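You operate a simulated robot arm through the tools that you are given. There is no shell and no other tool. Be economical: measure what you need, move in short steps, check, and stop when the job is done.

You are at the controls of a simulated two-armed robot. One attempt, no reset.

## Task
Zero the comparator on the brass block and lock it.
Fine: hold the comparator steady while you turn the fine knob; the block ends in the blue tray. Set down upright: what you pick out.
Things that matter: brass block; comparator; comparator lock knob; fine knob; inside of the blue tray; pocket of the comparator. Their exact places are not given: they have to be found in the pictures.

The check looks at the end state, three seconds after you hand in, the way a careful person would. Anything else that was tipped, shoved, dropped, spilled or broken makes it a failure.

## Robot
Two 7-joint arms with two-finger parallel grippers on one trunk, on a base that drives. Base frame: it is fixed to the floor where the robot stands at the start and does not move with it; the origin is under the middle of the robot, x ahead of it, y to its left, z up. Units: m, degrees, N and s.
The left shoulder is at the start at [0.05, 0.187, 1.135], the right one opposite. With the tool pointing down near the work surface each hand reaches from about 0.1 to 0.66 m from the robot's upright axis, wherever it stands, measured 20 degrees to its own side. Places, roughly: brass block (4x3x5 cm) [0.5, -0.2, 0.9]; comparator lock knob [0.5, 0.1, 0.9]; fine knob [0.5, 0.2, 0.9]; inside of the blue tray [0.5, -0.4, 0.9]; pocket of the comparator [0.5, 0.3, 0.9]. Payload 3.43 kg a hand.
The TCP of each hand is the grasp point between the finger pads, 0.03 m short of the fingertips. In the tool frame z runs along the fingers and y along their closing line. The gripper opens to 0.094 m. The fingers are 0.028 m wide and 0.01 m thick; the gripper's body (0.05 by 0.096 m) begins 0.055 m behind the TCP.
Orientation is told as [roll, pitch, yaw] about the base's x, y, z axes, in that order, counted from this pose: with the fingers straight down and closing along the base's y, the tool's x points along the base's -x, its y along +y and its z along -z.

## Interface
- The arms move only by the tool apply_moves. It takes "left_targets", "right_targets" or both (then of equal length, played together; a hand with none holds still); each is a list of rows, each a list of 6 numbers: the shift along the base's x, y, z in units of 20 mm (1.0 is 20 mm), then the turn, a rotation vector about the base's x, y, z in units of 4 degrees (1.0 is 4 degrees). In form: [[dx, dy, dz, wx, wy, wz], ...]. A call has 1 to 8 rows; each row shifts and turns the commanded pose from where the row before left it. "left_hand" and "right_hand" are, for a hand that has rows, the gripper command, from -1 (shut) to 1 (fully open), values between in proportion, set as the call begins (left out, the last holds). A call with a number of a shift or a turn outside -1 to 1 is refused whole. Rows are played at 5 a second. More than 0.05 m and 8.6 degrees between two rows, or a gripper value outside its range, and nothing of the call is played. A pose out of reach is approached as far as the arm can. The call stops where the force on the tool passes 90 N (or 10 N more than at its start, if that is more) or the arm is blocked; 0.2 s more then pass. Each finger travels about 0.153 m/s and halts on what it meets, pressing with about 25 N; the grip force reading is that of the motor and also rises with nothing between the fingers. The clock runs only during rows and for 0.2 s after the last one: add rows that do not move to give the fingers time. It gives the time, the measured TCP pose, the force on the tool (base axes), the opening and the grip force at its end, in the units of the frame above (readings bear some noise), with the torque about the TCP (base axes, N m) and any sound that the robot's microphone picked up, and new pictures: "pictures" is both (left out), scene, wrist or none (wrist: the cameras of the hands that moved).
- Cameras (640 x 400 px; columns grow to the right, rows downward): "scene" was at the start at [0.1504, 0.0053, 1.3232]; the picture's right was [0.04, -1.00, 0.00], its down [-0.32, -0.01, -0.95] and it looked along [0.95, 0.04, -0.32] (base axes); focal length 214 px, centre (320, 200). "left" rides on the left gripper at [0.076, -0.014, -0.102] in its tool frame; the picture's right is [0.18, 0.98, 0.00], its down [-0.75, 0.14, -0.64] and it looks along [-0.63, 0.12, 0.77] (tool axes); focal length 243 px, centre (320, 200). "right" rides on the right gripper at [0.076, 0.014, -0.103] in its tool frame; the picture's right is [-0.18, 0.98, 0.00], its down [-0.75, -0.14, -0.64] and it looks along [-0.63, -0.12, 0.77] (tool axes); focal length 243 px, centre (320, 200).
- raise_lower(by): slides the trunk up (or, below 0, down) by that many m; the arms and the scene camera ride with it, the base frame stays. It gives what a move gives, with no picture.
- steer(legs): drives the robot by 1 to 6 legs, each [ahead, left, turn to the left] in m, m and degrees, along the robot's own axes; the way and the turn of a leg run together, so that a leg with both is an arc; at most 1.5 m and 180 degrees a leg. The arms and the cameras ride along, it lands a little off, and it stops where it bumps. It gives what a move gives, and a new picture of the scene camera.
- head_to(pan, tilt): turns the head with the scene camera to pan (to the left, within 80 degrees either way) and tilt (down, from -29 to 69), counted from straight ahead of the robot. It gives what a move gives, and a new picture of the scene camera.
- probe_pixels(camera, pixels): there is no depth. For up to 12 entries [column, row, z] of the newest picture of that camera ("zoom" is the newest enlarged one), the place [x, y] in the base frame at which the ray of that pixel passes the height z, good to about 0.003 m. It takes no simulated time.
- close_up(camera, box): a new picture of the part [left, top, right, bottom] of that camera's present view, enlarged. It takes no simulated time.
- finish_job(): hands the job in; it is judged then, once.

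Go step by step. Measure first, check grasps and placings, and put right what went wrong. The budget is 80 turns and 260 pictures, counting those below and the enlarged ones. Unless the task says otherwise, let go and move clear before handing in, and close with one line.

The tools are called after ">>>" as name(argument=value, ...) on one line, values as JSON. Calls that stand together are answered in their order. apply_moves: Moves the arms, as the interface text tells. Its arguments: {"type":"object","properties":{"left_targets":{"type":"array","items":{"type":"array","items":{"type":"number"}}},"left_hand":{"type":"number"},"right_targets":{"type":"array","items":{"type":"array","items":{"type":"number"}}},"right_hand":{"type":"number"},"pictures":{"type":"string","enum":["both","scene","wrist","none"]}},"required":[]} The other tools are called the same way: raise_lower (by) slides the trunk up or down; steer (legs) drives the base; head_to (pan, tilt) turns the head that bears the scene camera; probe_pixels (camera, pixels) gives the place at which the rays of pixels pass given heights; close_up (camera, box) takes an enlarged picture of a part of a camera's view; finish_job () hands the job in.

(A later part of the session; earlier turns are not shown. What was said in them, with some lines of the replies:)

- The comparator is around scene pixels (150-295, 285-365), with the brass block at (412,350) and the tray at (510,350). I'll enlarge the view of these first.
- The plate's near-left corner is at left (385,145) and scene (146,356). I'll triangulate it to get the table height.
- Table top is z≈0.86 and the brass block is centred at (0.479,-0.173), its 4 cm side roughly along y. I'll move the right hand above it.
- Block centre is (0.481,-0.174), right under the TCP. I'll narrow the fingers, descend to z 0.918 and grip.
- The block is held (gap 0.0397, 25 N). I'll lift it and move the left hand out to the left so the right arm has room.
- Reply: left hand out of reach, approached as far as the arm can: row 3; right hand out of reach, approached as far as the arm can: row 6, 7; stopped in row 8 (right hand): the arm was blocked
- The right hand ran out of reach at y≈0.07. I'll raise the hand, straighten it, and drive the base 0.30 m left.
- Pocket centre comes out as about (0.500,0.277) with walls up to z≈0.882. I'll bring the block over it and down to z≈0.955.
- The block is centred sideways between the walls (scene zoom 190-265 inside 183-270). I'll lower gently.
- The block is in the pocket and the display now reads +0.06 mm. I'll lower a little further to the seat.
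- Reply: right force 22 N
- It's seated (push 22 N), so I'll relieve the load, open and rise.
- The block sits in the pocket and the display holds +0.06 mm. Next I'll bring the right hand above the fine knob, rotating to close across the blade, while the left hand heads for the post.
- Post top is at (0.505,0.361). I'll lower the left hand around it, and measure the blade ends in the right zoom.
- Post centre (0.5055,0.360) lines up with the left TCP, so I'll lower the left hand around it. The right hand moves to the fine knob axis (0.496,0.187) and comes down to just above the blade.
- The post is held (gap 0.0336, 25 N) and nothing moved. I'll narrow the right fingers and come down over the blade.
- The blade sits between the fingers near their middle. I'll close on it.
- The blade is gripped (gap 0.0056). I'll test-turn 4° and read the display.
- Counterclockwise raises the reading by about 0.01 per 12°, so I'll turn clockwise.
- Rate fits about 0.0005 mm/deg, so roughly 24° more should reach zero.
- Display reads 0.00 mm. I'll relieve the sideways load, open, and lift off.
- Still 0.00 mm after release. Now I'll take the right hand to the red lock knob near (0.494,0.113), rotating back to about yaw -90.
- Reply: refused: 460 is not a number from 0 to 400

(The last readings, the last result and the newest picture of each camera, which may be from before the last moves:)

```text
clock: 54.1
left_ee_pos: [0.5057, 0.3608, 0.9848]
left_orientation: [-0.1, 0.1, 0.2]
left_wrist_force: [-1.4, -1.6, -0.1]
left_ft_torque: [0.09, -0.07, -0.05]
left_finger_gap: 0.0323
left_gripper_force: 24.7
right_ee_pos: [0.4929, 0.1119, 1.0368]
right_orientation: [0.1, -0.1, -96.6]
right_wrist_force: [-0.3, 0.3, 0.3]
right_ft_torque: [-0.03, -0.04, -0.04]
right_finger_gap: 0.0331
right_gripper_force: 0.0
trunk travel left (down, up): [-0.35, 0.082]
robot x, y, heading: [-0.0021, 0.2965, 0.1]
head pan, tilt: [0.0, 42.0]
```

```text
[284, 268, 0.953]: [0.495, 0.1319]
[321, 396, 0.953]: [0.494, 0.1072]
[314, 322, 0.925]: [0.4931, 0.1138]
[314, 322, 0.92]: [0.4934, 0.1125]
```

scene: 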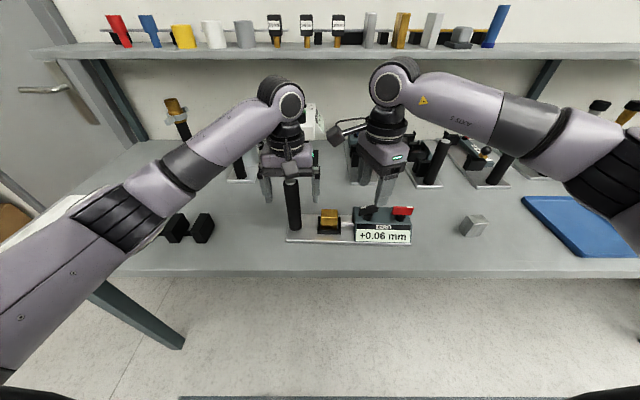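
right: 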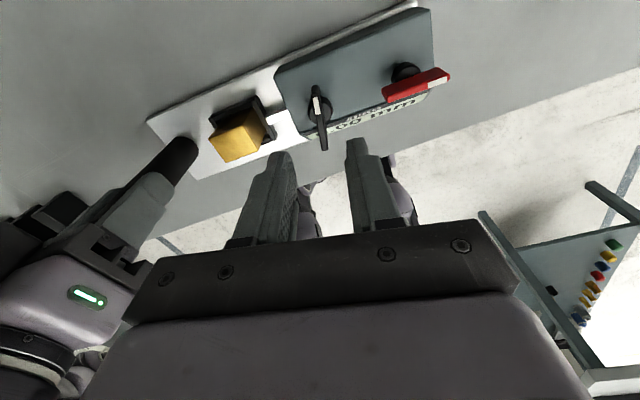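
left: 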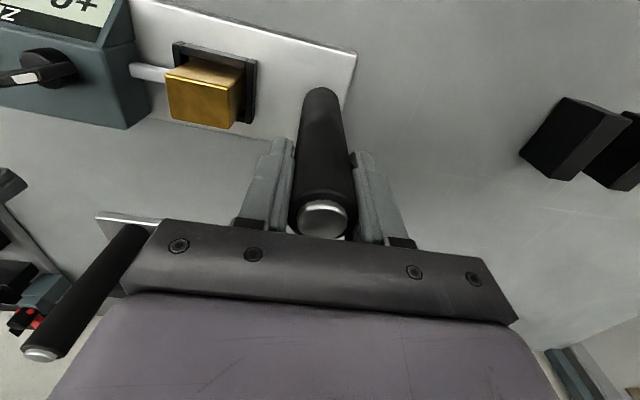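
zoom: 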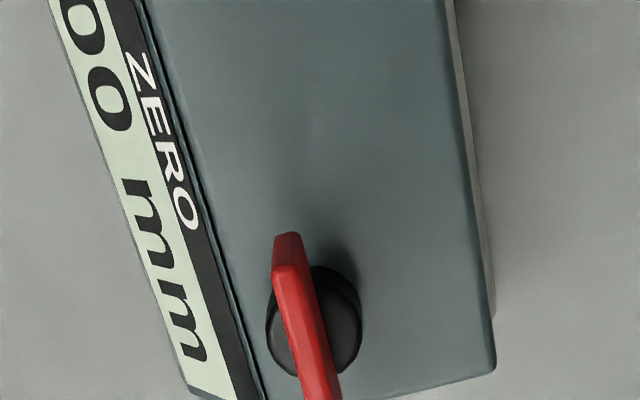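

Lock blade lies along y at x≈0.494 with its axis near (0.4935,0.113). I'll align to yaw -90, descend over it and close.

>>> apply_moves(right_targets=[[0.02, 0.04, 0, 0, 0, 0.8], [0, 0, 0, 0, 0, 0.8], [0, 0, -1, 0, 0, 0], [0, 0, -1, 0, 0, 0], [0, 0, -1, 0, 0, 0], [0, 0, -0.5, 0, 0, 0], [0, 0, 0, 0, 0, 0]], pictures="none")

>>> close_up(camera="right", box=[220, 50, 420, 200])

>>> apply_moves(right_targets=[[0, 0, 0, 0, 0, 0], [0, 0, 0, 0, 0, 0], [0, 0, 0, 0, 0, 0]], right_hand=-1, pictures="none")

>>> close_up(camera="scene", box=[340, 180, 436, 240])

```text
clock: 55.8
left_ee_pos: [0.5066, 0.3614, 0.9846]
left_orientation: [0.0, 0.1, 0.1]
left_wrist_force: [-1.4, -1.1, 0.0]
left_ft_torque: [0.03, 0.01, -0.03]
left_finger_gap: 0.0321
left_gripper_force: 25.3
right_ee_pos: [0.4936, 0.1109, 0.9642]
right_orientation: [0.1, -0.2, -90.4]
right_wrist_force: [0.3, 0.4, 0.2]
right_ft_torque: [-0.01, 0.02, 0.0]
right_finger_gap: 0.0328
right_gripper_force: 0.1
trunk travel left (down, up): [-0.35, 0.082]
robot x, y, heading: [-0.0033, 0.3019, 0.1]
head pan, tilt: [0.0, 42.0]
```

```text
2.67 times, centred on (320, 125) of right
```

zoom: 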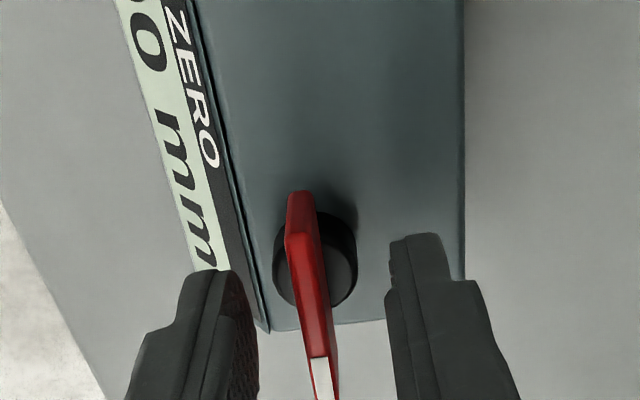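

```text
clock: 56.5
left_ee_pos: [0.5051, 0.3622, 0.9847]
left_orientation: [0.0, 0.0, 0.2]
left_wrist_force: [-2.1, 0.1, 0.2]
left_ft_torque: [0.03, -0.16, 0.14]
left_finger_gap: 0.032
left_gripper_force: 24.4
right_ee_pos: [0.4924, 0.1118, 0.9646]
right_orientation: [0.1, -0.3, -90.5]
right_wrist_force: [0.3, 1.3, -0.5]
right_ft_torque: [0.05, 0.0, -0.71]
right_finger_gap: 0.0063
right_gripper_force: 24.8
trunk travel left (down, up): [-0.35, 0.082]
robot x, y, heading: [0.001, 0.2958, 0.1]
head pan, tilt: [0.0, 42.0]
```

```text
6.67 times, centred on (388, 210) of scene
```

zoom: 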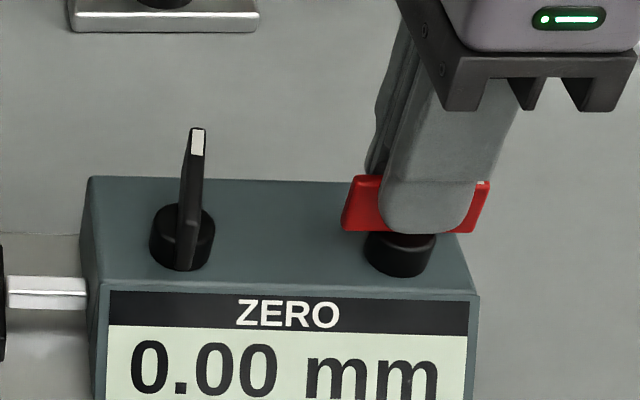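

Gripped; a -0.71 N·m reaction suggests a stop against counterclockwise. I'll try clockwise in small steps.

>>> apply_moves(right_targets=[[0, 0, 0, 0, 0, -1], [0, 0, 0, 0, 0, -1], [0, 0, 0, 0, 0, -1], [0, 0, 0, 0, 0, 0]], pictures="none")

>>> close_up(camera="scene", box=[340, 180, 436, 240])

```text
clock: 57.5
left_ee_pos: [0.5066, 0.3613, 0.9841]
left_orientation: [0.0, 0.0, 0.1]
left_wrist_force: [-2.1, 2.0, 0.9]
left_ft_torque: [-0.02, 0.0, -0.12]
left_finger_gap: 0.0321
left_gripper_force: 25.3
right_ee_pos: [0.4942, 0.1114, 0.9641]
right_orientation: [0.0, -0.2, -102.4]
right_wrist_force: [0.3, -1.8, -0.5]
right_ft_torque: [0.15, -0.05, 0.03]
right_finger_gap: 0.0056
right_gripper_force: 25.2
trunk travel left (down, up): [-0.35, 0.082]
robot x, y, heading: [-0.0004, 0.2964, 0.1]
head pan, tilt: [0.0, 42.0]
```

```text
6.67 times, centred on (388, 210) of scene
```

zoom: 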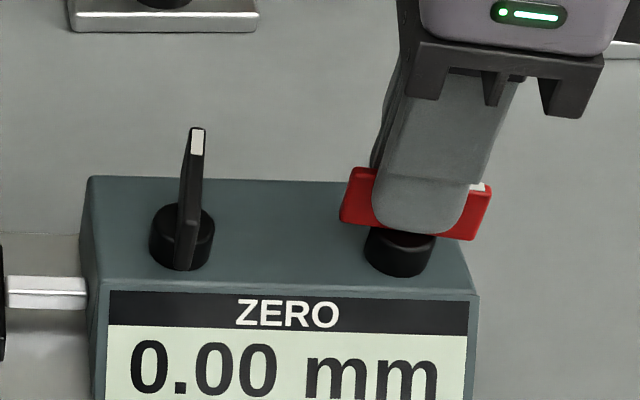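

It turns freely clockwise, so I'll continue.

>>> apply_moves(right_targets=[[0, 0, 0, 0, 0, -1], [0, 0, 0, 0, 0, -1], [0, 0, 0, 0, 0, -1], [0, 0, 0, 0, 0, -1], [0, 0, 0, 0, 0, -1], [0, 0, 0, 0, 0, -1], [0, 0, 0, 0, 0, -1], [0, 0, 0, 0, 0, 0]], pictures="none")

>>> close_up(camera="scene", box=[340, 180, 436, 240])

>>> apply_moves(right_targets=[[0, 0, 0, 0, 0, -1], [0, 0, 0, 0, 0, -1], [0, 0, 0, 0, 0, -1], [0, 0, 0, 0, 0, -1], [0, 0, 0, 0, 0, -1], [0, 0, 0, 0, 0, 0]], pictures="none")

>>> close_up(camera="scene", box=[340, 180, 436, 240])

```text
clock: 59.4
left_ee_pos: [0.508, 0.3616, 0.9852]
left_orientation: [0.1, 0.0, 0.2]
left_wrist_force: [-2.3, 9.0, 3.9]
left_ft_torque: [-0.53, -0.04, -0.24]
left_finger_gap: 0.0319
left_gripper_force: 25.4
right_ee_pos: [0.4953, 0.111, 0.9656]
right_orientation: [0.1, -0.3, -130.5]
right_wrist_force: [1.2, -9.5, -2.5]
right_ft_torque: [-0.4, 0.07, 0.03]
right_finger_gap: 0.0058
right_gripper_force: 24.8
trunk travel left (down, up): [-0.35, 0.082]
robot x, y, heading: [0.0016, 0.2999, 0.0]
head pan, tilt: [0.0, 42.0]
```

```text
6.67 times, centred on (388, 210) of scene
```

zoom: 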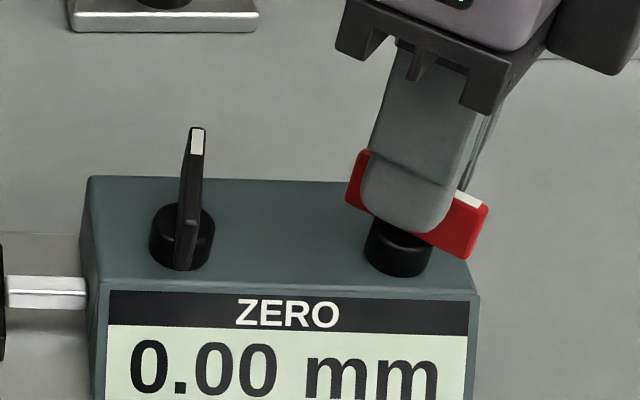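

```text
clock: 60.8
left_ee_pos: [0.5065, 0.3604, 0.9842]
left_orientation: [-0.1, 0.1, 0.3]
left_wrist_force: [-2.4, 16.1, 6.8]
left_ft_torque: [-0.81, 0.16, -0.51]
left_finger_gap: 0.032
left_gripper_force: 25.5
right_ee_pos: [0.4929, 0.1113, 0.9654]
right_orientation: [0.1, -0.2, -150.5]
right_wrist_force: [1.1, -17.7, -3.8]
right_ft_torque: [-0.36, -0.17, 0.03]
right_finger_gap: 0.0058
right_gripper_force: 25.4
trunk travel left (down, up): [-0.35, 0.082]
robot x, y, heading: [0.0001, 0.3011, 0.2]
head pan, tilt: [0.0, 42.0]
```

```text
6.67 times, centred on (388, 210) of scene
```

zoom: 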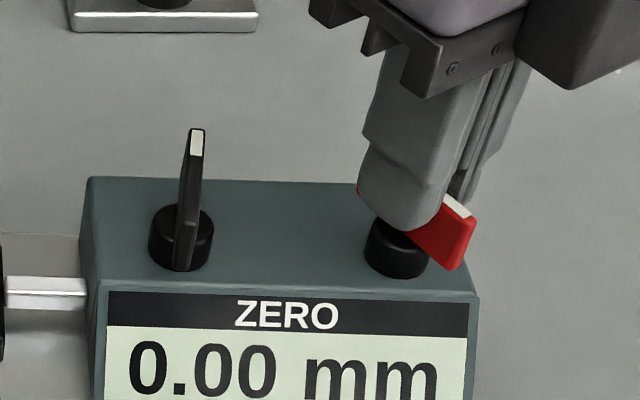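

>>> apply_moves(right_targets=[[0, -0.12, -0.03, 0, 0, -1], [0, -0.04, 0, 0, 0, -1], [0, 0, 0, 0, 0, -1], [0, 0, 0, 0, 0, -1], [0, 0, 0, 0, 0, -1], [0, 0, 0, 0, 0, 0]], pictures="none")

>>> close_up(camera="scene", box=[340, 180, 436, 240])

```text
clock: 62.1
left_ee_pos: [0.5062, 0.3608, 0.9857]
left_orientation: [-0.1, -0.1, 0.2]
left_wrist_force: [2.4, 7.4, 4.5]
left_ft_torque: [0.65, -0.19, -0.09]
left_finger_gap: 0.032
left_gripper_force: 24.7
right_ee_pos: [0.4943, 0.1106, 0.9647]
right_orientation: [0.0, -0.1, -170.4]
right_wrist_force: [0.1, -2.0, -0.2]
right_ft_torque: [-0.16, 0.59, 0.03]
right_finger_gap: 0.0057
right_gripper_force: 24.9
trunk travel left (down, up): [-0.35, 0.082]
robot x, y, heading: [0.0046, 0.2999, -0.1]
head pan, tilt: [0.0, 42.0]
```

```text
6.67 times, centred on (388, 210) of scene
```

zoom: 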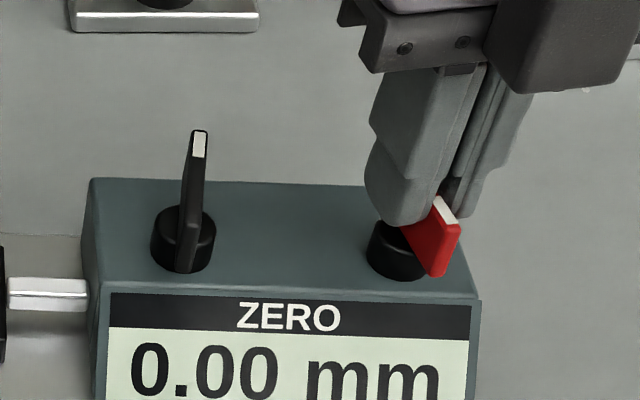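

>>> apply_moves(right_targets=[[0, 0, 0, 0, 0, -1], [0, 0, 0, 0, 0, -1], [0, 0, 0, 0, 0, -1], [0, 0, 0, 0, 0, 0]], pictures="none")

>>> apply_moves(right_targets=[[0, 0, 0, 0, 0, -1], [0, 0, 0, 0, 0, -0.5], [0, 0, 0, 0, 0, 0]], pictures="none")

>>> close_up(camera="scene", box=[340, 180, 436, 240])

```text
clock: 63.1
left_ee_pos: [0.5051, 0.3614, 0.9841]
left_orientation: [0.0, 0.1, 0.2]
left_wrist_force: [2.6, 3.1, 2.6]
left_ft_torque: [0.23, 0.01, 0.16]
left_finger_gap: 0.0321
left_gripper_force: 25.1
right_ee_pos: [0.4953, 0.1102, 0.9647]
right_orientation: [0.1, -0.3, 177.6]
right_wrist_force: [-2.2, -1.6, -0.2]
right_ft_torque: [-0.06, -0.49, 0.01]
right_finger_gap: 0.0056
right_gripper_force: 24.2
trunk travel left (down, up): [-0.35, 0.082]
robot x, y, heading: [-0.0033, 0.2971, -0.2]
head pan, tilt: [0.0, 42.0]
```

```text
clock: 64.0
left_ee_pos: [0.5067, 0.3622, 0.9855]
left_orientation: [0.0, 0.0, 0.2]
left_wrist_force: [0.9, 2.7, 2.8]
left_ft_torque: [0.1, -0.29, -0.36]
left_finger_gap: 0.0317
left_gripper_force: 24.8
right_ee_pos: [0.494, 0.1093, 0.9646]
right_orientation: [0.1, -0.1, 171.6]
right_wrist_force: [-1.2, -2.8, -0.1]
right_ft_torque: [-0.05, 0.12, 0.68]
right_finger_gap: 0.0078
right_gripper_force: 25.3
trunk travel left (down, up): [-0.35, 0.082]
robot x, y, heading: [-0.002, 0.2968, 0.0]
head pan, tilt: [0.0, 42.0]
```

```text
6.67 times, centred on (388, 210) of scene
```

zoom: 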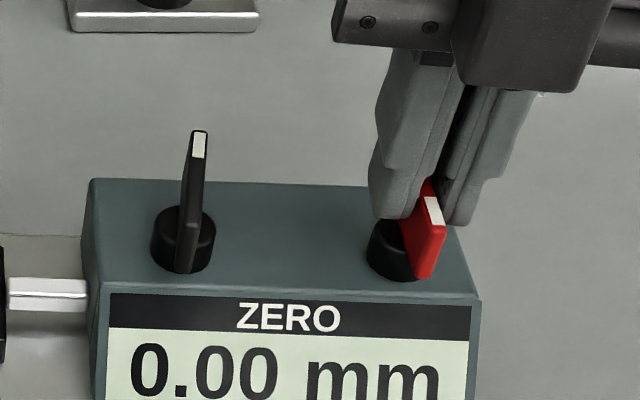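

At about 90° the knob met its stop (0.68 N·m, gap widened to 0.0078), so it is locked. I'll ease the torque, release and lift.

>>> apply_moves(right_targets=[[0, 0, 0, 0, 0, 0.8], [0, 0, 0, 0, 0, 0]], pictures="none")

>>> apply_moves(right_targets=[[0, 0, 0, 0, 0, 0], [0, 0, 0, 0, 0, 0], [0, 0, 0.5, 0, 0, 0], [0, 0, 1, 0, 0, 0], [0, 0, 1, 0, 0, 0], [0, 0, 1, 0, 0, 0], [0, 0, 1, 0, 0, 0], [0, 0, 1, 0, 0, 0]], right_hand=-0.3, pictures="none")

>>> close_up(camera="scene", box=[280, 170, 424, 260])

```text
clock: 64.5
left_ee_pos: [0.5065, 0.3617, 0.9853]
left_orientation: [0.1, 0.0, 0.2]
left_wrist_force: [1.5, 1.5, 2.8]
left_ft_torque: [0.27, -0.01, -0.23]
left_finger_gap: 0.0317
left_gripper_force: 24.6
right_ee_pos: [0.4946, 0.109, 0.9652]
right_orientation: [0.1, -0.2, 174.9]
right_wrist_force: [-2.2, -0.7, -0.4]
right_ft_torque: [-0.04, 0.09, 0.71]
right_finger_gap: 0.0062
right_gripper_force: 25.3
trunk travel left (down, up): [-0.35, 0.082]
robot x, y, heading: [-0.0049, 0.2951, 0.1]
head pan, tilt: [0.0, 42.0]
```

```text
clock: 66.3
left_ee_pos: [0.506, 0.3615, 0.984]
left_orientation: [0.0, 0.0, 0.2]
left_wrist_force: [0.0, -1.5, 0.4]
left_ft_torque: [0.28, -0.02, 0.12]
left_finger_gap: 0.0318
left_gripper_force: 25.0
right_ee_pos: [0.4936, 0.1097, 1.0732]
right_orientation: [0.0, -0.2, 174.9]
right_wrist_force: [-1.0, 0.5, -0.5]
right_ft_torque: [0.01, 0.02, 0.01]
right_finger_gap: 0.0328
right_gripper_force: 0.0
trunk travel left (down, up): [-0.35, 0.082]
robot x, y, heading: [0.0012, 0.2959, 0.2]
head pan, tilt: [0.0, 42.0]
```

```text
4.44 times, centred on (352, 215) of scene
```

zoom: 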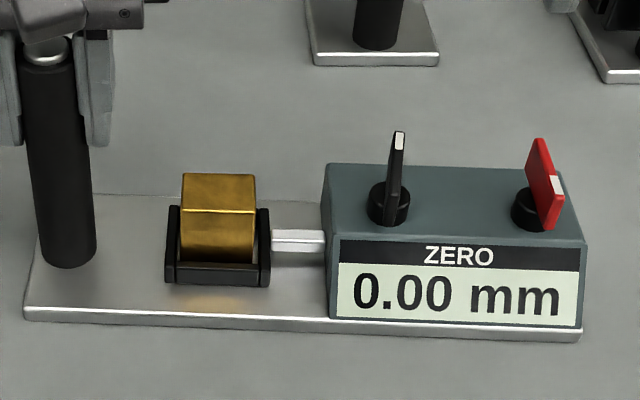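

Locked with 0.00 mm shown. I'll release the post with the left hand and lift it up and away.

>>> apply_moves(left_targets=[[0, 0, 0, 0, 0, 0], [0, 0, 0, 0, 0, 0], [0, 0, 1, 0, 0, 0], [0, 0, 1, 0, 0, 0], [0, 0, 1, 0, 0, 0], [0, 0, 1, 0, 0, 0], [0, 0, 1, 0, 0, 0], [0, 0, 1, 0, 0, 0]], left_hand=0.5, pictures="none")

>>> apply_moves(left_targets=[[-0.5, 1, 1, 0, 0, 0], [-0.5, 1, 1, 0, 0, 0], [-0.5, 1, 1, 0, 0, 0], [-0.5, 1, 1, 0, 0, 0], [-1, 1, 0.5, 0, 0, 0], [-1, 1, 0, 0, 0, 0], [-1, 1, 0, 0, 0, 0], [-1, 1, 0, 0, 0, 0]], right_targets=[[0.02, 0, 0, 0, 0, 0.8], [0, 0, 0, 0, 0, 0], [0, 0, 0, 0, 0, 0], [0, 0, 0, 0, 0, 0], [0, 0, 0, 0, 0, 0], [0, 0, 0, 0, 0, 0], [0, 0, 0, 0, 0, 0], [0, 0, 0, 0, 0, 0]], right_hand=0.36, pictures="both")

>>> close_up(camera="scene", box=[280, 170, 424, 260])

>>> probe_pixels(camera="zoom", pixels=[[180, 212, 0.921], [256, 212, 0.921], [184, 174, 0.921], [254, 175, 0.921]])

```text
clock: 68.2
left_ee_pos: [0.5065, 0.3607, 1.1049]
left_orientation: [0.0, 0.1, 0.2]
left_wrist_force: [0.5, -0.6, 0.3]
left_ft_torque: [-0.01, 0.0, 0.0]
left_finger_gap: 0.0704
left_gripper_force: 0.0
right_ee_pos: [0.4937, 0.1088, 1.0732]
right_orientation: [0.1, -0.2, 174.8]
right_wrist_force: [0.0, 0.4, 0.2]
right_ft_torque: [-0.01, 0.01, 0.0]
right_finger_gap: 0.0326
right_gripper_force: 0.1
trunk travel left (down, up): [-0.35, 0.082]
robot x, y, heading: [-0.0003, 0.2977, 0.1]
head pan, tilt: [0.0, 42.0]
```

```text
clock: 70.0
left_ee_pos: [0.3854, 0.5202, 1.1947]
left_orientation: [-0.2, 0.0, 0.2]
left_wrist_force: [0.1, -0.1, 0.3]
left_ft_torque: [-0.02, 0.01, -0.01]
left_finger_gap: 0.0706
left_gripper_force: 0.1
right_ee_pos: [0.493, 0.1095, 1.075]
right_orientation: [0.1, -0.1, 178.1]
right_wrist_force: [-0.1, -1.0, 0.2]
right_ft_torque: [0.01, 0.0, -0.03]
right_finger_gap: 0.0637
right_gripper_force: 0.1
trunk travel left (down, up): [-0.35, 0.082]
robot x, y, heading: [-0.0013, 0.3005, 0.1]
head pan, tilt: [0.0, 42.0]
```

scene: 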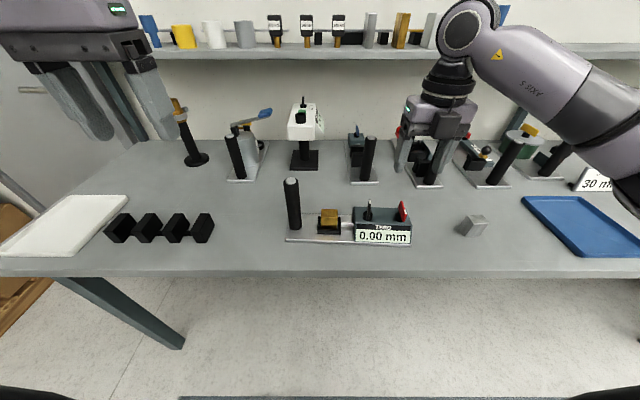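
right: 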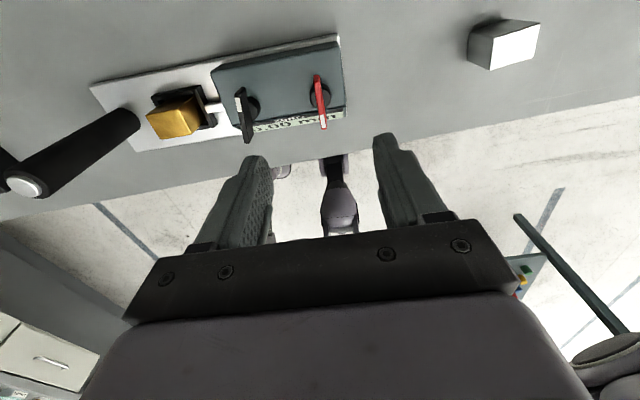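
left: 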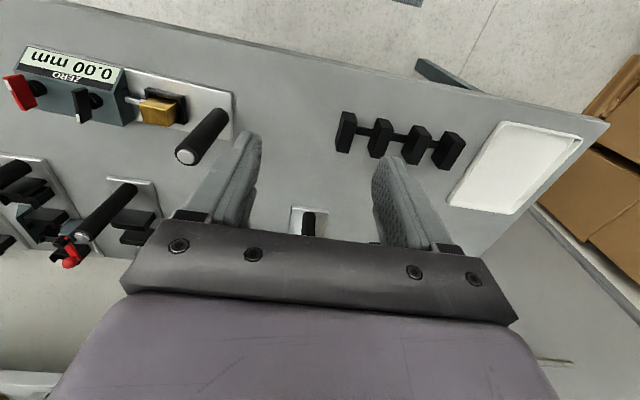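

```text
4.44 times, centred on (352, 215) of scene
```

zoom: 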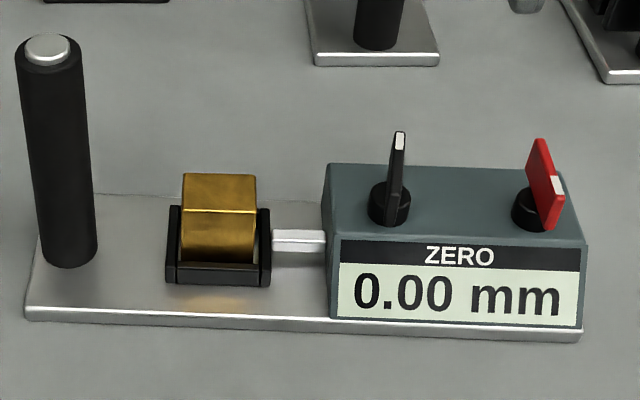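

```text
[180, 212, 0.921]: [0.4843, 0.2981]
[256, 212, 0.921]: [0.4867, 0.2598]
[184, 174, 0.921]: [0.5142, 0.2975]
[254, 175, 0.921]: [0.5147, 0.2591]
```

The block centre is (0.5005,0.278) and the comparator has not moved. I'll bring the right hand over it.

>>> apply_moves(right_targets=[[0.15, 1, 0, 0, 0, 0], [0.15, 1, 0, 0, 0, 0], [0.05, 1, 0, 0, 0, 0], [0, 1, 0, 0, 0, 0], [0, 1, 0, 0, 0, 0], [0, 1, 0, 0, 0, 0], [0, 1, 0, 0, 0, 0], [0, 1, 0, 0, 0, 0]], pictures="none")

>>> apply_moves(right_targets=[[0, 0.43, 0, 0, 0, 0], [0, 0, -1, 0, 0, 0], [0, 0, -1, 0, 0, 0], [0, 0, -1, 0, 0, 0], [0, 0, -1, 0, 0, 0], [0, 0, -1, 0, 0, 0], [0, 0, 0, 0, 0, 0]], pictures="both")

>>> close_up(camera="scene", box=[280, 170, 424, 260])

>>> close_up(camera="right", box=[220, 50, 420, 200])

```text
clock: 71.8
left_ee_pos: [0.3867, 0.5196, 1.1955]
left_orientation: [0.0, 0.1, 0.2]
left_wrist_force: [-0.2, 0.4, 0.1]
left_ft_torque: [0.01, 0.0, 0.01]
left_finger_gap: 0.0705
left_gripper_force: 0.1
right_ee_pos: [0.5005, 0.2684, 1.0749]
right_orientation: [0.2, -0.1, 178.1]
right_wrist_force: [0.1, -0.5, 0.2]
right_ft_torque: [-0.02, 0.0, 0.01]
right_finger_gap: 0.064
right_gripper_force: 0.1
trunk travel left (down, up): [-0.35, 0.082]
robot x, y, heading: [0.0046, 0.3016, -0.1]
head pan, tilt: [0.0, 42.0]
```

```text
clock: 73.3
left_ee_pos: [0.3862, 0.5207, 1.1959]
left_orientation: [-0.1, 0.0, 0.2]
left_wrist_force: [-1.0, -0.2, 0.1]
left_ft_torque: [0.02, 0.0, 0.03]
left_finger_gap: 0.0701
left_gripper_force: 0.0
right_ee_pos: [0.4995, 0.2765, 0.9739]
right_orientation: [0.2, -0.3, 178.2]
right_wrist_force: [-0.1, -0.5, -0.2]
right_ft_torque: [0.0, -0.02, -0.01]
right_finger_gap: 0.0639
right_gripper_force: 0.0
trunk travel left (down, up): [-0.35, 0.082]
robot x, y, heading: [0.003, 0.2973, 0.1]
head pan, tilt: [0.0, 42.0]
```

scene: 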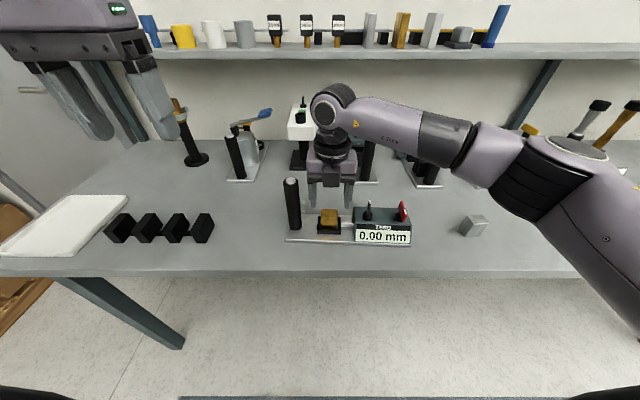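
right: 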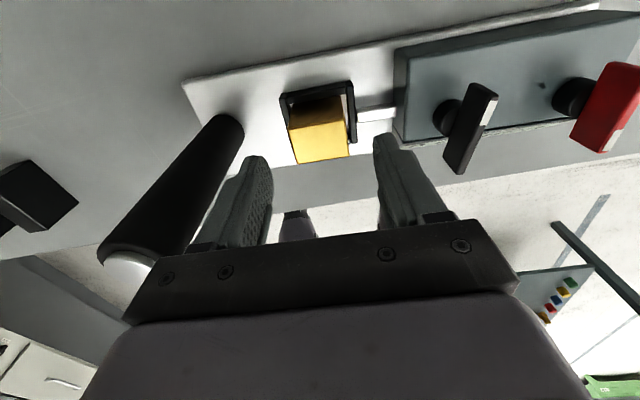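

```text
4.44 times, centred on (352, 215) of scene
```

zoom: 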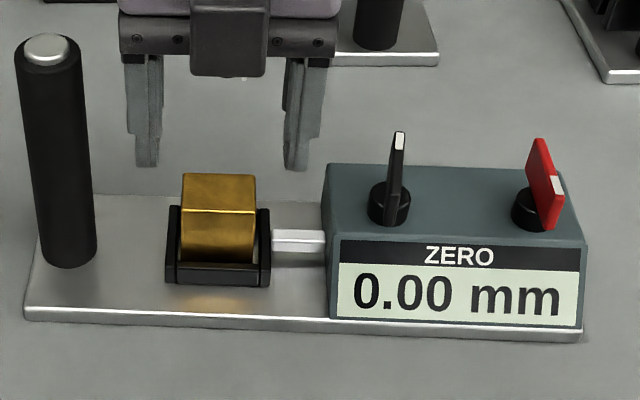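

```text
2.67 times, centred on (320, 125) of right
```

zoom: 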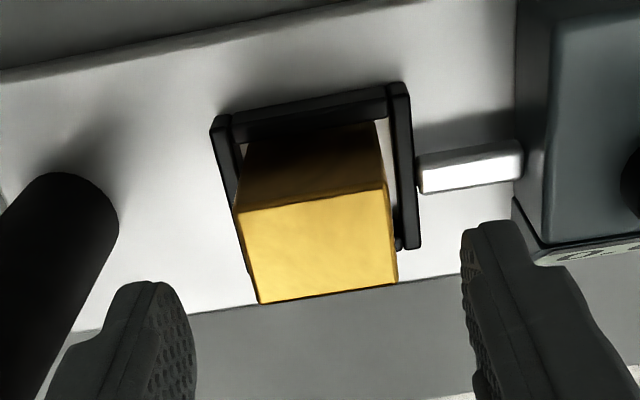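

>>> apply_moves(right_targets=[[0.03, 0.08, -1, 0, 0, 0], [0, 0, -0.8, 0, 0, 0], [0, 0, -0.25, 0, 0, 0], [0, 0, 0, 0, 0, 0]], pictures="none")

>>> close_up(camera="scene", box=[280, 170, 424, 260])

>>> apply_moves(right_targets=[[0, 0, 0, 0, 0, 0], [0, 0, 0, 0, 0, 0], [0, 0, 0, 0, 0, 0]], right_hand=-1, pictures="none")

>>> close_up(camera="scene", box=[280, 170, 424, 260])

```text
clock: 74.3
left_ee_pos: [0.386, 0.5198, 1.1948]
left_orientation: [-0.1, 0.0, 0.2]
left_wrist_force: [-0.8, -0.1, -0.8]
left_ft_torque: [0.01, 0.01, 0.01]
left_finger_gap: 0.0704
left_gripper_force: 0.0
right_ee_pos: [0.5014, 0.2787, 0.9326]
right_orientation: [0.1, -0.3, 178.1]
right_wrist_force: [0.8, 0.8, -0.3]
right_ft_torque: [0.04, 0.0, -0.03]
right_finger_gap: 0.0638
right_gripper_force: 0.1
trunk travel left (down, up): [-0.35, 0.082]
robot x, y, heading: [-0.0005, 0.2996, 0.2]
head pan, tilt: [0.0, 42.0]
```

```text
4.44 times, centred on (352, 215) of scene
```

zoom: 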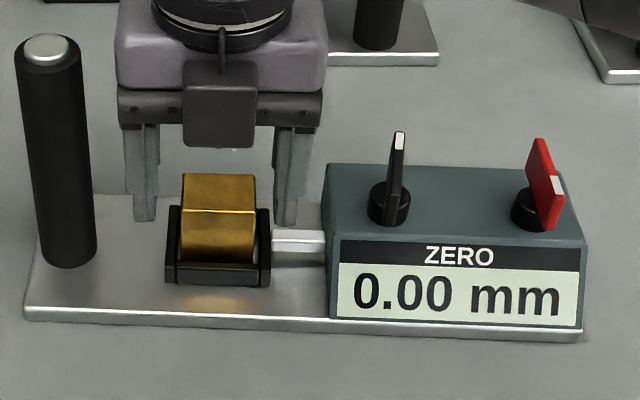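

```text
clock: 75.2
left_ee_pos: [0.3864, 0.5196, 1.195]
left_orientation: [0.0, 0.1, 0.2]
left_wrist_force: [-0.2, -0.4, 0.4]
left_ft_torque: [0.07, -0.01, -0.01]
left_finger_gap: 0.0704
left_gripper_force: 0.0
right_ee_pos: [0.5023, 0.2792, 0.9322]
right_orientation: [0.1, -0.2, 177.9]
right_wrist_force: [0.2, 0.2, 0.4]
right_ft_torque: [0.05, -0.02, -0.04]
right_finger_gap: 0.0398
right_gripper_force: 25.5
trunk travel left (down, up): [-0.35, 0.082]
robot x, y, heading: [0.0042, 0.2955, 0.0]
head pan, tilt: [0.0, 42.0]
```

```text
4.44 times, centred on (352, 215) of scene
```

zoom: 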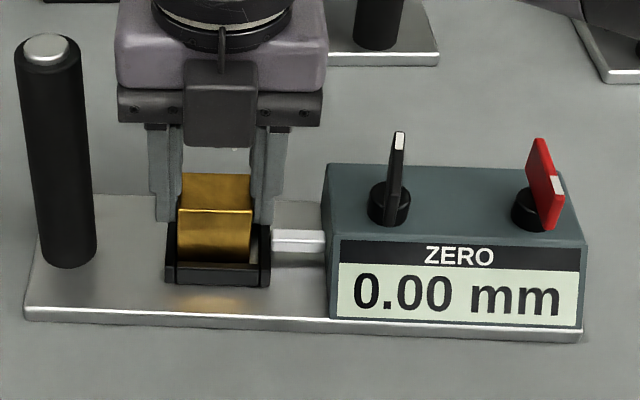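

The block is gripped (0.0398, 25 N). I'll lift straight up.

>>> apply_moves(right_targets=[[0, 0, 0.5, 0, 0, 0], [0, 0, 0.5, 0, 0, 0], [0, 0, 0.5, 0, 0, 0], [0, 0, 1, 0, 0, 0], [0, 0, 1, 0, 0, 0], [0, 0, 1, 0, 0, 0], [0, 0, 1, 0, 0, 0], [0, 0, 1, 0, 0, 0]], pictures="none")

>>> apply_moves(right_targets=[[0, 0, 1, 0, 0, 0], [0, 0, 1, 0, 0, 0], [0, 0, 1, 0, 0, 0], [0, 0, 1, 0, 0, 0], [0, 0, 1, 0, 0, 0], [0, 0, 1, 0, 0, 0]], pictures="wrist")

>>> close_up(camera="scene", box=[280, 170, 424, 260])

>>> steer(legs=[[0, -0.3, 0]])

```text
clock: 77.0
left_ee_pos: [0.387, 0.5192, 1.1946]
left_orientation: [-0.1, 0.0, 0.3]
left_wrist_force: [-0.1, 0.0, 0.4]
left_ft_torque: [0.04, -0.01, 0.03]
left_finger_gap: 0.0705
left_gripper_force: 0.1
right_ee_pos: [0.5022, 0.2796, 1.0658]
right_orientation: [0.1, -0.2, 178.1]
right_wrist_force: [0.5, -0.4, -3.8]
right_ft_torque: [0.03, -0.04, 0.01]
right_finger_gap: 0.0396
right_gripper_force: 25.3
trunk travel left (down, up): [-0.35, 0.082]
robot x, y, heading: [0.0005, 0.294, 0.1]
head pan, tilt: [0.0, 42.0]
```

```text
clock: 78.3
left_ee_pos: [0.3868, 0.5199, 1.1954]
left_orientation: [0.0, 0.0, 0.2]
left_wrist_force: [0.4, 0.3, 0.0]
left_ft_torque: [0.01, 0.05, 0.03]
left_finger_gap: 0.0704
left_gripper_force: 0.1
right_ee_pos: [0.4997, 0.2811, 1.183]
right_orientation: [0.2, -0.2, 178.1]
right_wrist_force: [0.1, 0.6, -3.7]
right_ft_torque: [0.02, 0.02, -0.01]
right_finger_gap: 0.0398
right_gripper_force: 25.3
trunk travel left (down, up): [-0.35, 0.082]
robot x, y, heading: [0.0006, 0.3001, 0.3]
head pan, tilt: [0.0, 42.0]
```

right: 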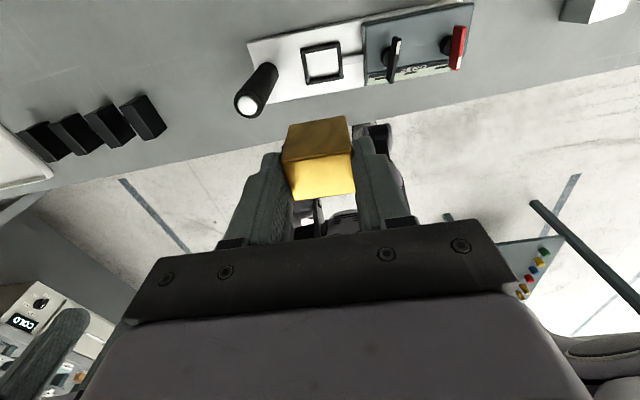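

```text
4.44 times, centred on (352, 215) of scene
```

zoom: 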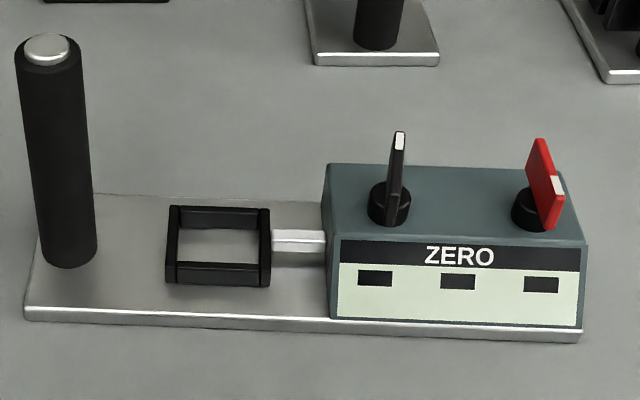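

```text
clock: 81.6
left_ee_pos: [0.3877, 0.2168, 1.1953]
left_orientation: [0.0, 0.0, 0.2]
left_wrist_force: [0.4, -0.1, 0.2]
left_ft_torque: [0.0, -0.01, 0.02]
left_finger_gap: 0.0703
left_gripper_force: 0.1
right_ee_pos: [0.5013, -0.0223, 1.182]
right_orientation: [0.1, -0.2, 177.9]
right_wrist_force: [0.9, 0.1, -4.2]
right_ft_torque: [0.03, 0.04, 0.01]
right_finger_gap: 0.0398
right_gripper_force: 25.0
trunk travel left (down, up): [-0.35, 0.082]
robot x, y, heading: [0.0049, -0.0018, 0.1]
head pan, tilt: [0.0, 42.0]
```

scene: 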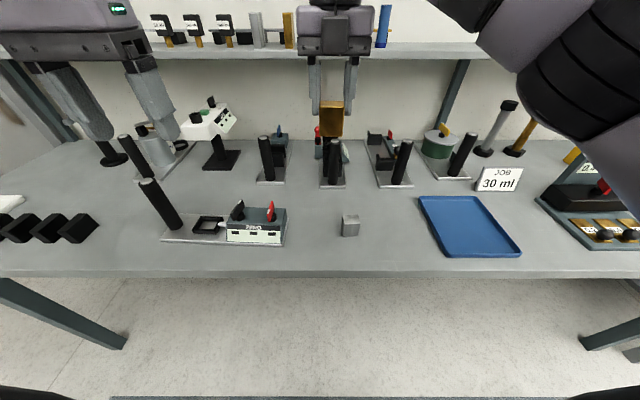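

>>> probe_pixels(camera="scene", pixels=[[420, 198, 0.87], [476, 198, 0.87], [520, 252, 0.87], [442, 256, 0.87], [464, 225, 0.865]])

```text
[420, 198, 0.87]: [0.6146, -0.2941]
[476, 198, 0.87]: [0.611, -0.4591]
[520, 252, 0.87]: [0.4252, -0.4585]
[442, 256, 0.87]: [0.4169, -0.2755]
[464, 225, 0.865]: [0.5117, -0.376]
```

Tray spans x 0.42-0.61 and y -0.28 to -0.46. I'll carry the block to (0.50,-0.362).

>>> apply_moves(right_targets=[[0, -1, 0, 0, 0, 0], [0, -1, 0, 0, 0, 0], [0, -1, 0, 0, 0, 0], [0, -1, 0, 0, 0, 0], [0, -1, 0, 0, 0, 0], [0, -1, 0, 0, 0, 0], [0, -1, 0, 0, 0, 0], [0, -1, 0, 0, 0, 0]], pictures="none")

>>> apply_moves(right_targets=[[0, -1, 0, 0, 0, 0], [0, -1, 0, 0, 0, 0], [0, -1, 0, 0, 0, 0], [0, -1, 0, 0, 0, 0], [0, -1, 0, 0, 0, 0], [0, -1, 0, 0, 0, 0], [0, -1, 0, 0, 0, 0], [0, -1, 0, 0, 0, 0]], pictures="none")

>>> apply_moves(right_targets=[[0, -1, -1, 0, 0, 0], [0, 0, -1, 0, 0, 0], [0, 0, -1, 0, 0, 0], [0, 0, -1, 0, 0, 0], [0, 0, -1, 0, 0, 0], [0, 0, -1, 0, 0, 0], [0, 0, -1, 0, 0, 0], [0, 0, -1, 0, 0, 0]], pictures="both")

```text
clock: 83.4
left_ee_pos: [0.3884, 0.2175, 1.1944]
left_orientation: [0.0, 0.0, 0.1]
left_wrist_force: [-0.8, -0.6, -0.5]
left_ft_torque: [-0.01, -0.01, -0.04]
left_finger_gap: 0.0706
left_gripper_force: 0.0
right_ee_pos: [0.5018, -0.1841, 1.1817]
right_orientation: [0.2, -0.2, 178.1]
right_wrist_force: [0.2, -0.5, -2.7]
right_ft_torque: [-0.02, 0.04, 0.01]
right_finger_gap: 0.0397
right_gripper_force: 24.8
trunk travel left (down, up): [-0.35, 0.082]
robot x, y, heading: [0.001, -0.0036, 0.2]
head pan, tilt: [0.0, 42.0]
```

```text
clock: 85.2
left_ee_pos: [0.3872, 0.2161, 1.1955]
left_orientation: [0.0, -0.1, 0.2]
left_wrist_force: [-0.1, -0.2, -0.5]
left_ft_torque: [0.01, 0.0, 0.01]
left_finger_gap: 0.0706
left_gripper_force: 0.0
right_ee_pos: [0.5012, -0.3427, 1.1808]
right_orientation: [0.1, -0.1, 177.9]
right_wrist_force: [-0.8, -0.2, -3.8]
right_ft_torque: [0.01, 0.03, 0.0]
right_finger_gap: 0.0399
right_gripper_force: 25.4
trunk travel left (down, up): [-0.35, 0.082]
robot x, y, heading: [0.0005, -0.0055, -0.2]
head pan, tilt: [0.0, 42.0]
```

```text
clock: 87.0
left_ee_pos: [0.3871, 0.2153, 1.1946]
left_orientation: [-0.1, 0.0, 0.3]
left_wrist_force: [0.3, -0.4, -0.1]
left_ft_torque: [0.01, 0.01, 0.0]
left_finger_gap: 0.0706
left_gripper_force: 0.0
right_ee_pos: [0.5021, -0.3626, 1.0213]
right_orientation: [0.1, -0.2, 178.0]
right_wrist_force: [0.0, 0.1, -4.6]
right_ft_torque: [-0.03, 0.01, -0.02]
right_finger_gap: 0.0397
right_gripper_force: 25.0
trunk travel left (down, up): [-0.35, 0.082]
robot x, y, heading: [-0.0013, -0.0078, -0.0]
head pan, tilt: [0.0, 42.0]
```

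scene: 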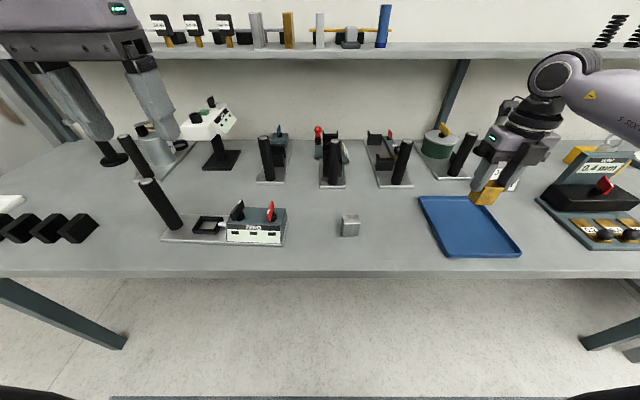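
right: 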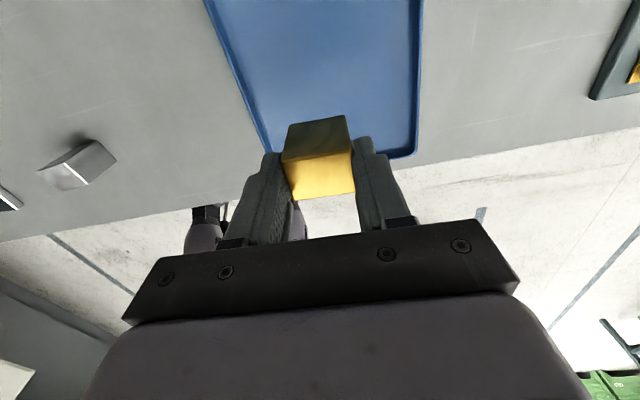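

>>> apply_moves(right_targets=[[0, 0, -1, 0, 0, 0], [0, 0, -1, 0, 0, 0], [0, 0, -1, 0, 0, 0], [0, 0, -1, 0, 0, 0], [0, 0, -0.5, 0, 0, 0], [0, 0, 0, 0, 0, 0]], pictures="none")

>>> close_up(camera="scene", box=[400, 170, 544, 260])

>>> apply_moves(right_targets=[[0, 0, -0.12, 0, 0, 0], [0, 0, -0.1, 0, 0, 0], [0, 0, 0, 0, 0, 0]], pictures="none")

```text
clock: 88.4
left_ee_pos: [0.3873, 0.2175, 1.1955]
left_orientation: [0.0, 0.0, 0.2]
left_wrist_force: [-0.4, 0.2, 0.3]
left_ft_torque: [0.0, 0.02, 0.0]
left_finger_gap: 0.0706
left_gripper_force: 0.0
right_ee_pos: [0.5007, -0.363, 0.9328]
right_orientation: [0.1, -0.3, 178.0]
right_wrist_force: [-0.1, -0.1, -4.1]
right_ft_torque: [0.01, 0.01, 0.0]
right_finger_gap: 0.0396
right_gripper_force: 25.2
trunk travel left (down, up): [-0.35, 0.082]
robot x, y, heading: [0.0018, -0.0064, 0.1]
head pan, tilt: [0.0, 42.0]
```

```text
4.44 times, centred on (472, 215) of scene
```

zoom: 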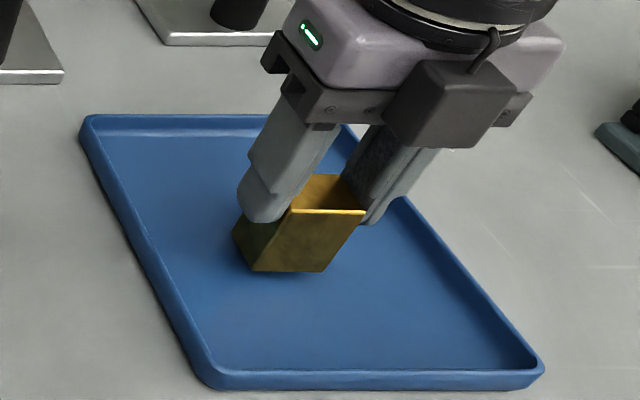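

```text
clock: 89.2
left_ee_pos: [0.3874, 0.2161, 1.195]
left_orientation: [0.0, 0.0, 0.1]
left_wrist_force: [-0.3, 0.5, 0.2]
left_ft_torque: [-0.01, -0.02, 0.0]
left_finger_gap: 0.0704
left_gripper_force: 0.1
right_ee_pos: [0.5019, -0.3628, 0.9292]
right_orientation: [0.1, -0.1, 177.9]
right_wrist_force: [-0.8, -0.6, -3.1]
right_ft_torque: [-0.03, -0.03, -0.01]
right_finger_gap: 0.0397
right_gripper_force: 25.4
trunk travel left (down, up): [-0.35, 0.082]
robot x, y, heading: [0.0012, -0.0015, 0.1]
head pan, tilt: [0.0, 42.0]
```

>>> apply_moves(right_targets=[[0, 0, -0.1, 0, 0, 0], [0, 0, -0.05, 0, 0, 0], [0, 0, 0, 0, 0, 0]], pictures="none")

>>> apply_moves(right_targets=[[0, 0, -0.06, 0, 0, 0], [0, 0, 0, 0, 0, 0]], pictures="none")

```text
clock: 90.0
left_ee_pos: [0.3869, 0.2169, 1.1959]
left_orientation: [0.0, 0.1, 0.2]
left_wrist_force: [0.5, -0.1, 0.4]
left_ft_torque: [-0.02, 0.02, -0.02]
left_finger_gap: 0.0707
left_gripper_force: 0.0
right_ee_pos: [0.502, -0.3625, 0.9257]
right_orientation: [0.1, -0.3, 178.0]
right_wrist_force: [-0.5, 0.3, -3.9]
right_ft_torque: [0.01, 0.01, -0.01]
right_finger_gap: 0.0399
right_gripper_force: 25.2
trunk travel left (down, up): [-0.35, 0.082]
robot x, y, heading: [0.0011, -0.0017, 0.1]
head pan, tilt: [0.0, 42.0]
```

```text
clock: 90.6
left_ee_pos: [0.3873, 0.2166, 1.1961]
left_orientation: [0.1, 0.0, 0.2]
left_wrist_force: [0.4, -0.4, -0.2]
left_ft_torque: [-0.01, -0.01, 0.0]
left_finger_gap: 0.0702
left_gripper_force: 0.0
right_ee_pos: [0.5016, -0.3624, 0.9249]
right_orientation: [0.1, 0.0, 178.1]
right_wrist_force: [-0.1, -1.6, 1.2]
right_ft_torque: [0.07, 0.13, 0.03]
right_finger_gap: 0.0399
right_gripper_force: 25.1
trunk travel left (down, up): [-0.35, 0.082]
robot x, y, heading: [0.0004, -0.0044, 0.1]
head pan, tilt: [0.0, 42.0]
```

Contact has begun (force rose from -4 to +1 N). A hair lower, then release and lift.

>>> apply_moves(right_targets=[[0, 0, -0.03, 0, 0, 0], [0, 0, 0, 0, 0, 0]], pictures="none")

>>> apply_moves(right_targets=[[0, 0, 0, 0, 0, 0], [0, 0, 0, 0, 0, 0], [0, 0, 0, 0, 0, 0], [0, 0, 0.5, 0, 0, 0], [0, 0, 1, 0, 0, 0], [0, 0, 1, 0, 0, 0], [0, 0, 1, 0, 0, 0], [0, 0, 1, 0, 0, 0]], right_hand=0.4, pictures="none")

>>> apply_moves(right_targets=[[0, 0, 1, 0, 0, 0], [0, 0, 1, 0, 0, 0], [0, 0, 1, 0, 0, 0], [0, 0, 1, 0, 0, 0], [0, 0, 0, 0, 0, 0]], pictures="both")

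>>> close_up(camera="scene", box=[400, 170, 544, 260])

>>> close_up(camera="scene", box=[150, 165, 294, 255])

```text
clock: 91.2
left_ee_pos: [0.3868, 0.2176, 1.1948]
left_orientation: [-0.1, -0.1, 0.2]
left_wrist_force: [-0.7, -0.1, -1.4]
left_ft_torque: [0.01, 0.03, -0.02]
left_finger_gap: 0.0706
left_gripper_force: 0.1
right_ee_pos: [0.501, -0.3633, 0.9257]
right_orientation: [0.1, 0.0, 178.0]
right_wrist_force: [-0.2, -2.0, 7.9]
right_ft_torque: [0.07, 0.18, 0.03]
right_finger_gap: 0.0396
right_gripper_force: 25.1
trunk travel left (down, up): [-0.35, 0.082]
robot x, y, heading: [-0.0004, -0.0037, -0.0]
head pan, tilt: [0.0, 42.0]
```

```text
clock: 93.0
left_ee_pos: [0.3876, 0.2171, 1.1947]
left_orientation: [-0.2, -0.1, 0.2]
left_wrist_force: [-0.6, -0.7, -0.4]
left_ft_torque: [0.01, 0.03, -0.03]
left_finger_gap: 0.0706
left_gripper_force: 0.0
right_ee_pos: [0.5004, -0.3633, 1.014]
right_orientation: [0.1, -0.1, 178.0]
right_wrist_force: [0.1, 0.3, -0.2]
right_ft_torque: [-0.01, 0.0, -0.01]
right_finger_gap: 0.066
right_gripper_force: 0.0
trunk travel left (down, up): [-0.35, 0.082]
robot x, y, heading: [0.0036, -0.0067, 0.1]
head pan, tilt: [0.0, 42.0]
```

```text
clock: 94.2
left_ee_pos: [0.3868, 0.2177, 1.1947]
left_orientation: [0.0, 0.0, 0.3]
left_wrist_force: [0.6, 0.1, 1.2]
left_ft_torque: [0.04, 0.02, -0.01]
left_finger_gap: 0.0704
left_gripper_force: 0.0
right_ee_pos: [0.5011, -0.3629, 1.0942]
right_orientation: [0.1, -0.2, 178.0]
right_wrist_force: [-0.1, 0.6, -0.2]
right_ft_torque: [0.04, 0.0, 0.0]
right_finger_gap: 0.0657
right_gripper_force: 0.1
trunk travel left (down, up): [-0.35, 0.082]
robot x, y, heading: [0.0007, -0.0036, 0.0]
head pan, tilt: [0.0, 42.0]
```

scene: 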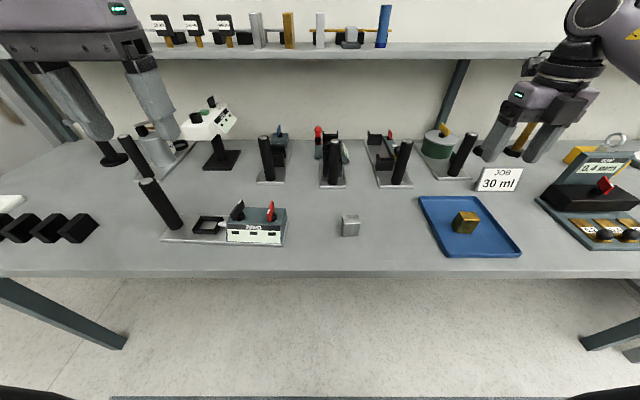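
right: 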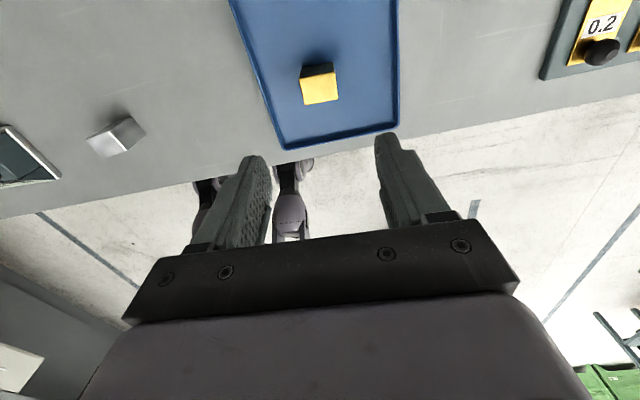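

```text
4.44 times, centred on (472, 215) of scene
```

zoom: 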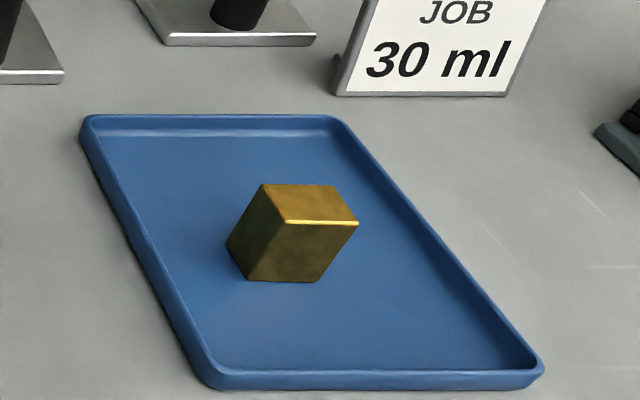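

```text
4.44 times, centred on (222, 210) of scene
```

zoom: 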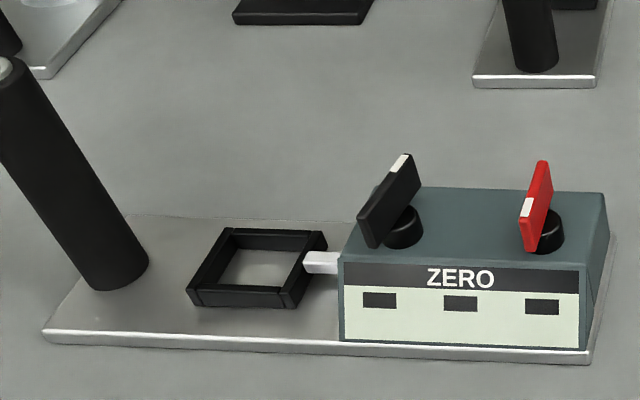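

The block stands upright in the blue tray, the comparator is zeroed and locked where it stood, and both hands are clear, so I'm handing in.

>>> finish_job()

```text
The job is handed in.
```

I zeroed the comparator on the brass block: the display read 0.00 mm before and after I turned the red lock knob to its stop. The block now stands upright in the blue tray.
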